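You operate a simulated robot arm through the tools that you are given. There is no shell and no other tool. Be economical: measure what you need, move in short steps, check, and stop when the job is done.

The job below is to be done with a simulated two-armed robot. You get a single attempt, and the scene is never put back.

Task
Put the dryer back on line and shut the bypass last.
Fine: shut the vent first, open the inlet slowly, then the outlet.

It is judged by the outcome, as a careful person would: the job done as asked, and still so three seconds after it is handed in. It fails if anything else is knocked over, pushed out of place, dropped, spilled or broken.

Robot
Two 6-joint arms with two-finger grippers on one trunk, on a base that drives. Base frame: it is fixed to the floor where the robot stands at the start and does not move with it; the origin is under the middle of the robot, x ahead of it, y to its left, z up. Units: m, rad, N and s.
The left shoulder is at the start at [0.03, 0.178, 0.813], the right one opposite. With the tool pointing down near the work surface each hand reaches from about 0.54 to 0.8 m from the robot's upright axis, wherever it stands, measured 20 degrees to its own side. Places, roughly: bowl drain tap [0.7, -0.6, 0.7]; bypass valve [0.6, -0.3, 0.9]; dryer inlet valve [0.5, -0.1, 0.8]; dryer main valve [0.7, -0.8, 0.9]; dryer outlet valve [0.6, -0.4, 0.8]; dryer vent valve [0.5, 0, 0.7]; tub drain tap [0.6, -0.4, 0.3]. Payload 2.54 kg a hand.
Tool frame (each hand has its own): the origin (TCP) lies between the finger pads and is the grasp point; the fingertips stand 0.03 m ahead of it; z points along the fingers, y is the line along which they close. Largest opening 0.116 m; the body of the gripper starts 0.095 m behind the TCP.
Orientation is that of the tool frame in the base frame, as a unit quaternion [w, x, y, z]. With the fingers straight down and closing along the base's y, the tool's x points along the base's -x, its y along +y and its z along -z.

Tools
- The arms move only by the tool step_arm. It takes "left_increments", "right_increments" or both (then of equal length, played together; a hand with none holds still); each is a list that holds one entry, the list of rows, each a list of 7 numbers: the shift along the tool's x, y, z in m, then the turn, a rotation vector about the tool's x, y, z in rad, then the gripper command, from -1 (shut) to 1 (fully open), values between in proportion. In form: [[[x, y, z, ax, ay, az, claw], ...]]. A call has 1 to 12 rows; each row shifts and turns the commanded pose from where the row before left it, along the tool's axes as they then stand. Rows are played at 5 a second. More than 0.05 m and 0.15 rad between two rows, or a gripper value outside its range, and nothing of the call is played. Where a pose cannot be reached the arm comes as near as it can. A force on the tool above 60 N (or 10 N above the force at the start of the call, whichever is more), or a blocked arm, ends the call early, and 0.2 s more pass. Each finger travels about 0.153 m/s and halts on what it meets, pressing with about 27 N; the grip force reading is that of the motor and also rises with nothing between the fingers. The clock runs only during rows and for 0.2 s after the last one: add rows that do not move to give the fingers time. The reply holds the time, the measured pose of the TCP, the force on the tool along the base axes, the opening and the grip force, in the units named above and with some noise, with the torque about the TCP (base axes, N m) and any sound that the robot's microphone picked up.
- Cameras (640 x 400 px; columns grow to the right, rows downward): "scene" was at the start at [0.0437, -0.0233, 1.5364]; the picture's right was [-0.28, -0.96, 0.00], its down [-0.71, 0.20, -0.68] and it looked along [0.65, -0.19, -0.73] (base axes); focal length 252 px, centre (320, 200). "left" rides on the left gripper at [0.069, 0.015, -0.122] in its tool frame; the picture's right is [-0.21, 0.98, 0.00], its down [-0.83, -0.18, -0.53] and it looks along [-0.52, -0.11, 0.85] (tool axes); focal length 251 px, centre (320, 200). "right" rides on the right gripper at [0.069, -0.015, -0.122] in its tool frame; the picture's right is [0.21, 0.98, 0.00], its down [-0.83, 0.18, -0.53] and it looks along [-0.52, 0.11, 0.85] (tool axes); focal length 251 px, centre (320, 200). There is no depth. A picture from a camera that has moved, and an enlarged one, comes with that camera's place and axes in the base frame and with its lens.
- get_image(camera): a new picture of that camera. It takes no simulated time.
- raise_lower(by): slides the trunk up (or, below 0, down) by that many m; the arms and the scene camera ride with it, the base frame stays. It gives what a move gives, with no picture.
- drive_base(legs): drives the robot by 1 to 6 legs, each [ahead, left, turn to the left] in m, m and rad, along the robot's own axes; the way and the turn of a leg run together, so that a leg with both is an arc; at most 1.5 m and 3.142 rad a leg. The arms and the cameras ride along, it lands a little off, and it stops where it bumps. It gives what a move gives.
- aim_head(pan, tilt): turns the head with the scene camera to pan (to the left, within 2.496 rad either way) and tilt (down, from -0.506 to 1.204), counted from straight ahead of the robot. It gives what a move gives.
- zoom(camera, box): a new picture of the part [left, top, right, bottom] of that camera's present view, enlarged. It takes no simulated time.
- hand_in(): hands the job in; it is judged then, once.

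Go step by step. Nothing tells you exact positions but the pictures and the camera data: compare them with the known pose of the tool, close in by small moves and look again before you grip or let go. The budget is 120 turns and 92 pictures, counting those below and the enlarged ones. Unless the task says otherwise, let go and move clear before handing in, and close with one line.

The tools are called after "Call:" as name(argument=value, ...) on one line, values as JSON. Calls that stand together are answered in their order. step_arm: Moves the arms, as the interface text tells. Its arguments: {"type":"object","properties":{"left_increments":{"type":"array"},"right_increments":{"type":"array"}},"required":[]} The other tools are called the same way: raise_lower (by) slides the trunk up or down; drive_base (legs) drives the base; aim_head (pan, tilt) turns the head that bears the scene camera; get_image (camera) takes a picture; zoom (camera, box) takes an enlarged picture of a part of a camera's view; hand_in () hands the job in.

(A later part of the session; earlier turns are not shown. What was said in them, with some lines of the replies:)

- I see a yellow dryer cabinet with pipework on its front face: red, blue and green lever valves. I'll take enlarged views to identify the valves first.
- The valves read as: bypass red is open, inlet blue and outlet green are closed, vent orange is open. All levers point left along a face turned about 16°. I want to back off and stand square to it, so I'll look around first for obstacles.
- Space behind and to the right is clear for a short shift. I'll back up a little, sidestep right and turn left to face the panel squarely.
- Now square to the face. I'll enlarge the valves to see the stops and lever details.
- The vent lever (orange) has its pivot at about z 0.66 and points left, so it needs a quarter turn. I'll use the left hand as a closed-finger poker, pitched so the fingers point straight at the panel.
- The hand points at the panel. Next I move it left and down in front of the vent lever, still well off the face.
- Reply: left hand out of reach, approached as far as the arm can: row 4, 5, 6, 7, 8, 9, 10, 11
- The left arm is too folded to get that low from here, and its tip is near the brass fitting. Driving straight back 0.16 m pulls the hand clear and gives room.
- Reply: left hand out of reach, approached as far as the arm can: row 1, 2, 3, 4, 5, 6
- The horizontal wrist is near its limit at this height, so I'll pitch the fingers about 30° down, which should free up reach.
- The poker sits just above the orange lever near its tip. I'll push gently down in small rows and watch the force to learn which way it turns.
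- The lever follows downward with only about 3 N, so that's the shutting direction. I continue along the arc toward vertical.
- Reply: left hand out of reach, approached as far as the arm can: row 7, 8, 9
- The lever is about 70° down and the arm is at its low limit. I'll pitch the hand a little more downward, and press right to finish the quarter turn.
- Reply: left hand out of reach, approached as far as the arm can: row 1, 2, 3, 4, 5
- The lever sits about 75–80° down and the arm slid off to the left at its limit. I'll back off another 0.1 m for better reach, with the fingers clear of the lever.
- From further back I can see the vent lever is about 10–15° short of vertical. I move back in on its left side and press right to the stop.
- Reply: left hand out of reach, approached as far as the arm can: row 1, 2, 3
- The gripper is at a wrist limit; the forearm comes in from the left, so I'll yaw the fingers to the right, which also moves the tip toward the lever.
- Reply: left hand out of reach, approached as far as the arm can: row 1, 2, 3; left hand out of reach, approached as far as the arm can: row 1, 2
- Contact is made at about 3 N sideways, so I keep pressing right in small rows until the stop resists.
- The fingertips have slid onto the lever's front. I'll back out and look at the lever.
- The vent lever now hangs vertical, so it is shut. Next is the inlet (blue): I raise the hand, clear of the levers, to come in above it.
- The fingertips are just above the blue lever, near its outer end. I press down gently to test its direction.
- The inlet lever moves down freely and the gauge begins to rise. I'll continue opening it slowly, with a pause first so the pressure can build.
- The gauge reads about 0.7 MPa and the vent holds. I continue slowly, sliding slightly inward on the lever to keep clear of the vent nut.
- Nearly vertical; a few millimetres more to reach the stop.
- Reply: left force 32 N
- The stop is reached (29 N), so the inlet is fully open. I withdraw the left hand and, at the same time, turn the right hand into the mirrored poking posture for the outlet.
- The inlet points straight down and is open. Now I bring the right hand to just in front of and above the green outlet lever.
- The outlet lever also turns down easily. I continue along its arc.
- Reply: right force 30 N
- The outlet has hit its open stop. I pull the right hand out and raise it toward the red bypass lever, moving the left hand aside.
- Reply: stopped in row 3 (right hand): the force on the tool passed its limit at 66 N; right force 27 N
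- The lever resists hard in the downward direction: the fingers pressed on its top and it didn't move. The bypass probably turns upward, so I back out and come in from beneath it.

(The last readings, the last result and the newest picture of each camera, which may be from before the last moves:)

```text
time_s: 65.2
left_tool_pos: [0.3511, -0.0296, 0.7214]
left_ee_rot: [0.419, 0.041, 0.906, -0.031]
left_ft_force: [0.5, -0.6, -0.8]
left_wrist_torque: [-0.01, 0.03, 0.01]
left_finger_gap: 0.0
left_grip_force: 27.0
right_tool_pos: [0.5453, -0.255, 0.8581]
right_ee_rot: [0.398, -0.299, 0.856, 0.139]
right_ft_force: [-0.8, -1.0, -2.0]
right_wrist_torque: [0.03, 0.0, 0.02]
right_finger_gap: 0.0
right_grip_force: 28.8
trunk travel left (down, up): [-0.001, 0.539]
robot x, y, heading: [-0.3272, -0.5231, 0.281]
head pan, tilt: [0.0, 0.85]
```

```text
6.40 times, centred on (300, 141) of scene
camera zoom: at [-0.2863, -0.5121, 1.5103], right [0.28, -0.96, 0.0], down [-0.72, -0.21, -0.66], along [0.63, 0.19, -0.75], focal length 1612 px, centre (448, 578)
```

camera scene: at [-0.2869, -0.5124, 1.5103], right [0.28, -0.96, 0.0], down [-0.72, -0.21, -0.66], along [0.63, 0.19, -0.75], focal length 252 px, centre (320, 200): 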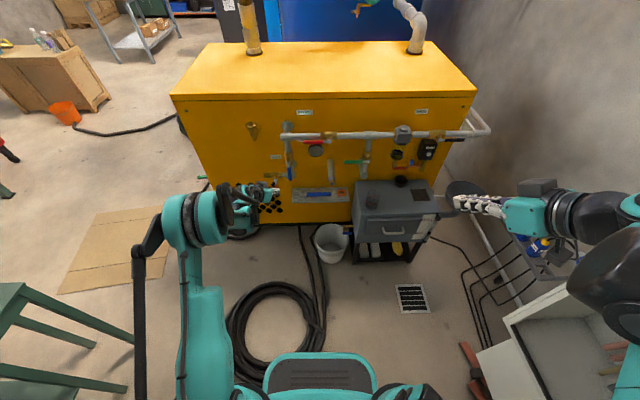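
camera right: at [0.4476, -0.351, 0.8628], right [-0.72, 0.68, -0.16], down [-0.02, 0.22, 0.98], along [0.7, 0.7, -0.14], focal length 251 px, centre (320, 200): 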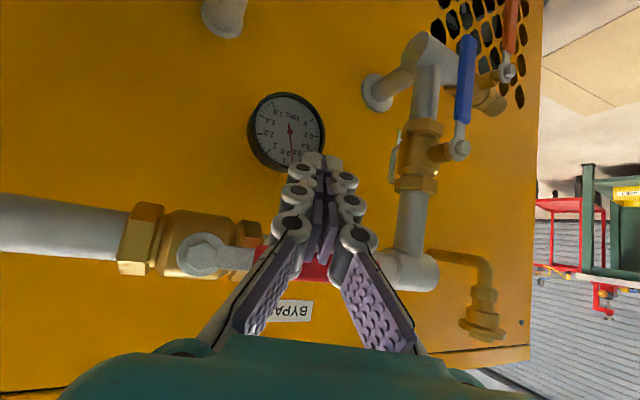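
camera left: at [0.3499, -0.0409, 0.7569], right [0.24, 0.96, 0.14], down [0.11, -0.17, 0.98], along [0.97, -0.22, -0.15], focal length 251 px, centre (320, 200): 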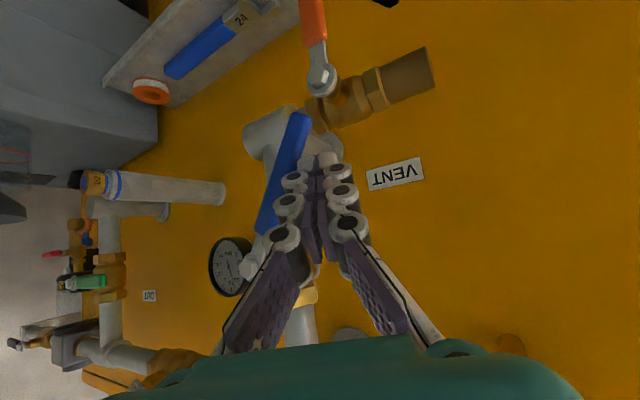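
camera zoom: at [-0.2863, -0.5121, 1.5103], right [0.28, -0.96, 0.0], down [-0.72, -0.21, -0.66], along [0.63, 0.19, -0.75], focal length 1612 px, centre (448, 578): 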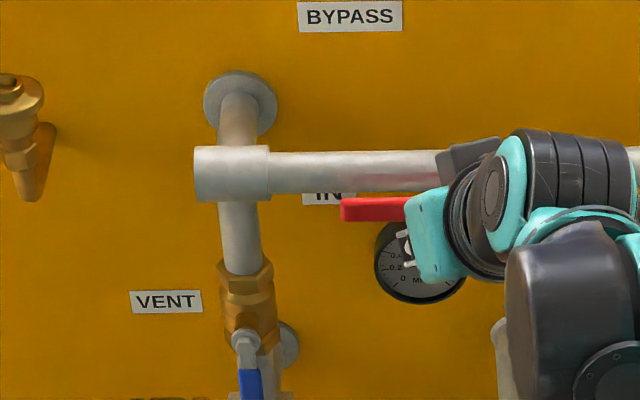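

Light contact is beginning. I continue upward in small rows.

Call:
step_arm(right_increments=[[[-0.0038, 0, -0.0033, 0, 0, 0, -1], [-0.0038, 0, -0.0033, 0, 0, 0, -1], [-0.0038, 0, -0.0033, 0, 0, 0, -1], [0, 0, 0, 0, 0, 0, -1]]])

Call:
zoom(camera="scene", box=[250, 110, 350, 172])

Call:
get_image(camera="right")

```text
time_s: 66.2
left_tool_pos: [0.3505, -0.0308, 0.7221]
left_ee_rot: [0.419, 0.041, 0.907, -0.031]
left_ft_force: [0.2, 0.4, -0.3]
left_wrist_torque: [-0.02, 0.01, -0.01]
left_finger_gap: 0.0
left_grip_force: 27.3
right_tool_pos: [0.5452, -0.2543, 0.8737]
right_ee_rot: [0.399, -0.299, 0.855, 0.14]
right_ft_force: [-7.6, -1.0, -5.3]
right_wrist_torque: [0.08, -0.09, -0.06]
right_finger_gap: 0.0
right_grip_force: 28.6
trunk travel left (down, up): [-0.001, 0.539]
robot x, y, heading: [-0.3302, -0.5278, 0.284]
head pan, tilt: [0.0, 0.85]
```

```text
6.40 times, centred on (300, 141) of scene
camera zoom: at [-0.2867, -0.512, 1.5104], right [0.28, -0.96, 0.0], down [-0.72, -0.21, -0.66], along [0.63, 0.19, -0.75], focal length 1612 px, centre (448, 578)
```

zoom: 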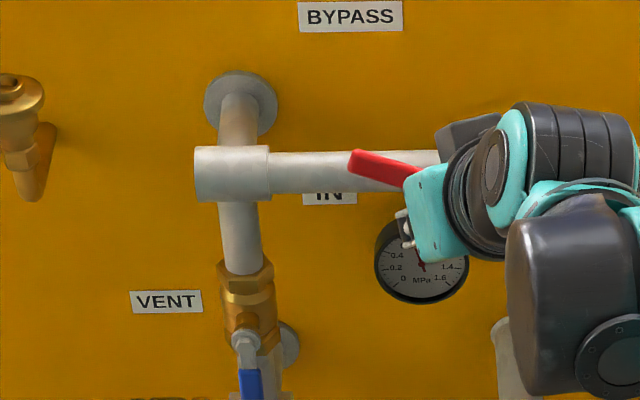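

```text
29 pictures are left
camera right: at [0.4469, -0.3509, 0.899], right [-0.72, 0.68, -0.16], down [-0.02, 0.22, 0.98], along [0.7, 0.7, -0.14], focal length 251 px, centre (320, 200)
```

right: 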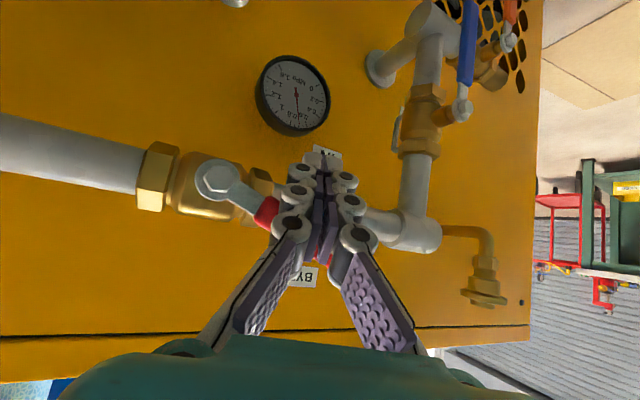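

The bypass lever turns upward, so that is its closing direction. I follow its arc.

Call:
step_arm(right_increments=[[[-0.0035, -0.0009, -0.0035, 0, 0, 0, -1], [-0.0035, -0.0009, -0.0035, 0, 0, 0, -1], [-0.0035, -0.0009, -0.0035, 0, 0, 0, -1], [-0.0035, -0.0009, -0.0035, 0, 0, 0, -1], [-0.0035, -0.0009, -0.0035, 0, 0, 0, -1], [-0.0035, -0.0009, -0.0035, 0, 0, 0, -1], [-0.0028, -0.0033, -0.0043, 0, 0, 0, -1], [-0.0028, -0.0033, -0.0043, 0, 0, 0, -1], [0, 0, 0, 0, 0, 0, -1]]])

Call:
zoom(camera="scene", box=[250, 100, 350, 162])

Call:
get_image(camera="right")

```text
time_s: 68.2
left_tool_pos: [0.3507, -0.0295, 0.7203]
left_ee_rot: [0.419, 0.041, 0.907, -0.031]
left_ft_force: [-0.6, -0.2, -0.5]
left_wrist_torque: [-0.01, 0.02, 0.02]
left_finger_gap: 0.0
left_grip_force: 27.3
right_tool_pos: [0.5494, -0.2662, 0.9129]
right_ee_rot: [0.399, -0.299, 0.856, 0.138]
right_ft_force: [-4.0, 2.5, -3.4]
right_wrist_torque: [0.04, -0.02, 0.01]
right_finger_gap: 0.0
right_grip_force: 28.6
trunk travel left (down, up): [-0.001, 0.539]
robot x, y, heading: [-0.3274, -0.5276, 0.285]
head pan, tilt: [0.0, 0.85]
```

```text
6.40 times, centred on (300, 131) of scene
camera zoom: at [-0.2864, -0.5116, 1.5104], right [0.28, -0.96, 0.0], down [-0.72, -0.21, -0.66], along [0.63, 0.19, -0.75], focal length 1612 px, centre (448, 642)
```

zoom: 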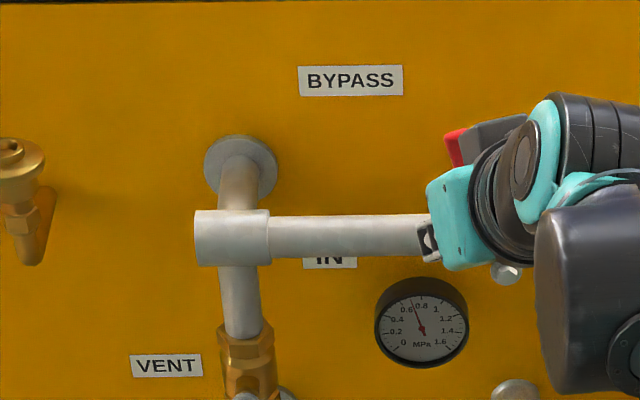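

```text
27 pictures are left
camera right: at [0.4508, -0.3638, 0.9385], right [-0.72, 0.68, -0.17], down [-0.02, 0.22, 0.98], along [0.7, 0.7, -0.14], focal length 251 px, centre (320, 200)
```

right: 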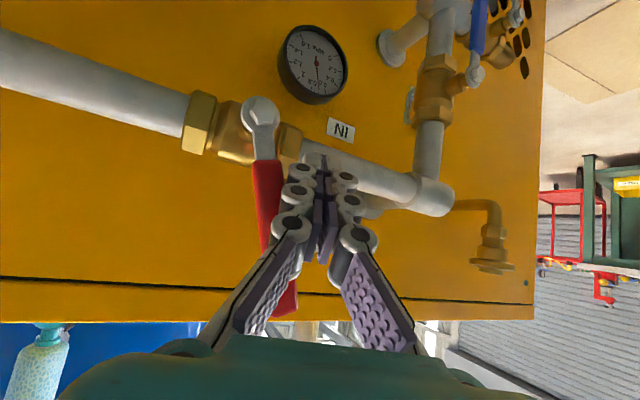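

Call:
step_arm(right_increments=[[[-0.0011, -0.0035, -0.0029, 0, 0, 0, -1], [-0.0011, -0.0035, -0.0029, 0, 0, 0, -1], [-0.0011, -0.0035, -0.0029, 0, 0, 0, -1], [-0.0011, -0.0035, -0.0029, 0, 0, 0, -1], [-0.0011, -0.0035, -0.0029, 0, 0, 0, -1], [-0.0011, -0.0035, -0.0029, 0, 0, 0, -1], [-0.0011, -0.0035, -0.0029, 0, 0, 0, -1], [0, 0, 0, 0, 0, 0, -1]]])

Call:
get_image(camera="right")

```text
time_s: 70.0
left_tool_pos: [0.3504, -0.0266, 0.7188]
left_ee_rot: [0.419, 0.041, 0.906, -0.033]
left_ft_force: [0.0, 0.4, 0.6]
left_wrist_torque: [-0.05, 0.04, 0.02]
left_finger_gap: 0.0002
left_grip_force: 27.1
right_tool_pos: [0.5522, -0.2814, 0.9304]
right_ee_rot: [0.395, -0.305, 0.855, 0.14]
right_ft_force: [-23.0, 39.2, -22.5]
right_wrist_torque: [0.29, 0.22, 0.09]
right_finger_gap: 0.0002
right_grip_force: 28.9
trunk travel left (down, up): [-0.001, 0.539]
robot x, y, heading: [-0.3331, -0.5245, 0.285]
head pan, tilt: [0.0, 0.85]
```

```text
26 pictures are left
camera right: at [0.4543, -0.3794, 0.9562], right [-0.72, 0.67, -0.16], down [-0.02, 0.22, 0.97], along [0.69, 0.71, -0.15], focal length 251 px, centre (320, 200)
```

right: 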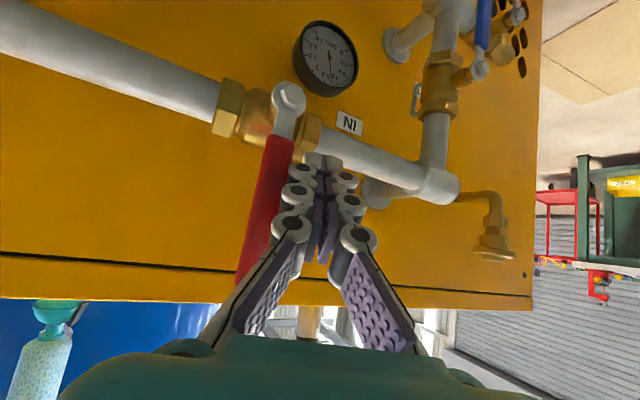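

Strong resistance now; it looks like the stop. I back the right hand out to check the lever angle.

Call:
step_arm(right_increments=[[[-0.005, 0.0184, 0.0059, 0, 0, 0, -1], [0.018, 0.0116, -0.0209, 0, 0, 0, -1], [0.018, 0.0116, -0.0209, 0, 0, 0, -1], [0.018, 0.0116, -0.0209, 0, 0, 0, -1], [0.018, 0.0116, -0.0209, 0, 0, 0, -1], [0.0189, -0.0276, -0.0088, 0, 0, 0, -1], [0.0189, -0.0276, -0.0088, 0, 0, 0, -1], [0.0189, -0.0276, -0.0088, 0, 0, 0, -1], [0.0189, -0.0276, -0.0088, 0, 0, 0, -1], [0.0189, -0.0276, -0.0088, 0, 0, 0, -1], [0, 0, 0, 0, 0, 0, -1]]])

Call:
zoom(camera="scene", box=[240, 100, 400, 200])

```text
time_s: 72.4
left_tool_pos: [0.3507, -0.0303, 0.7212]
left_ee_rot: [0.419, 0.041, 0.907, -0.03]
left_ft_force: [0.5, 0.2, -0.4]
left_wrist_torque: [0.02, -0.02, 0.0]
left_finger_gap: 0.0
left_grip_force: 27.0
right_tool_pos: [0.4459, -0.4735, 0.8867]
right_ee_rot: [0.399, -0.3, 0.856, 0.14]
right_ft_force: [0.1, -0.2, -0.5]
right_wrist_torque: [-0.02, 0.0, 0.03]
right_finger_gap: 0.0
right_grip_force: 28.4
trunk travel left (down, up): [-0.001, 0.539]
robot x, y, heading: [-0.328, -0.5228, 0.284]
head pan, tilt: [0.0, 0.85]
```

```text
4.00 times, centred on (320, 150) of scene
camera zoom: at [-0.2863, -0.5122, 1.5103], right [0.28, -0.96, 0.0], down [-0.72, -0.21, -0.66], along [0.63, 0.19, -0.75], focal length 1008 px, centre (320, 400)
```

zoom: 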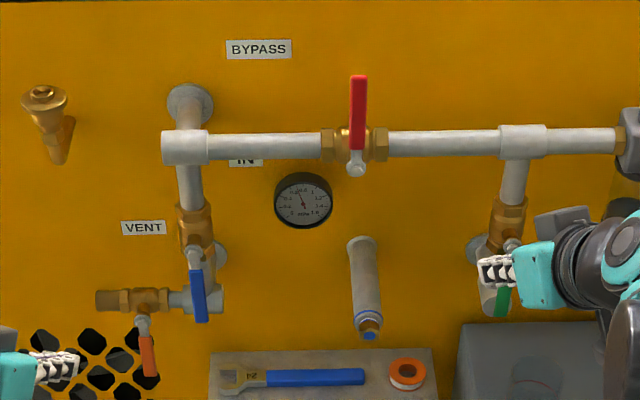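

The bypass lever stands straight up, so it is shut. I pull both hands further back and take a final check of all four levers.

Call:
step_arm(right_increments=[[[0.018, 0.0116, -0.0209, 0, 0, 0, -1], [0.018, 0.0116, -0.0209, 0, 0, 0, -1], [0.0189, -0.0276, -0.0088, 0, 0, 0, -1], [0.0189, -0.0276, -0.0088, 0, 0, 0, -1], [0.0189, -0.0276, -0.0088, 0, 0, 0, -1], [0.0, 0, 0, 0, 0, 0, -1]]], left_increments=[[[0.0182, -0.0112, -0.021, 0, 0, 0, -1], [0.0182, -0.0112, -0.021, 0, 0, 0, -1], [0, 0, 0, 0, 0, 0, -1], [0, 0, 0, 0, 0, 0, -1], [0, 0, 0, 0, 0, 0, -1], [0, 0, 0, 0, 0, 0, -1]]])

Call:
zoom(camera="scene", box=[240, 110, 400, 210])

Call:
zoom(camera="scene", box=[250, 150, 310, 200])

```text
time_s: 73.8
left_tool_pos: [0.293, -0.0464, 0.7213]
left_ee_rot: [0.42, 0.041, 0.906, -0.031]
left_ft_force: [-0.1, -0.6, -0.1]
left_wrist_torque: [0.0, 0.01, -0.02]
left_finger_gap: 0.0
left_grip_force: 27.5
right_tool_pos: [0.3957, -0.5897, 0.8586]
right_ee_rot: [0.399, -0.3, 0.855, 0.14]
right_ft_force: [0.0, -1.0, -0.5]
right_wrist_torque: [0.02, 0.03, -0.01]
right_finger_gap: 0.0002
right_grip_force: 28.5
trunk travel left (down, up): [-0.001, 0.539]
robot x, y, heading: [-0.3331, -0.5238, 0.282]
head pan, tilt: [0.0, 0.85]
```

```text
4.00 times, centred on (320, 160) of scene
camera zoom: at [-0.2864, -0.5122, 1.5103], right [0.28, -0.96, 0.0], down [-0.72, -0.21, -0.66], along [0.63, 0.19, -0.75], focal length 1008 px, centre (320, 360)
```

zoom: 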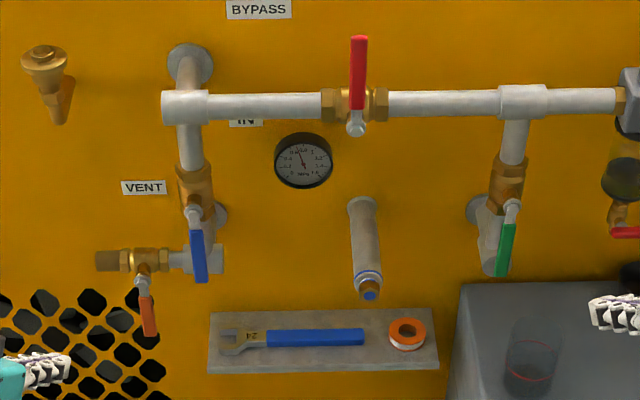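

```text
8.00 times, centred on (280, 175) of scene
camera zoom: at [-0.2864, -0.5122, 1.5103], right [0.28, -0.96, 0.0], down [-0.72, -0.21, -0.66], along [0.63, 0.19, -0.75], focal length 2015 px, centre (640, 400)
```

zoom: 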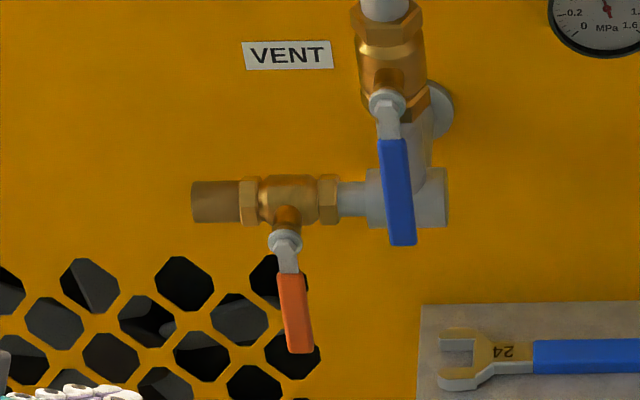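

All four levers look right: the vent is shut (down), inlet and outlet are open (down), and the bypass is shut (up). The gauge holds at about 0.7 MPa, and both hands are clear.

Call:
hand_in()

```text
The job is handed in.
```

The dryer is back on line and handed in: I shut the vent first, opened the inlet slowly, then opened the outlet, and shut the bypass last.
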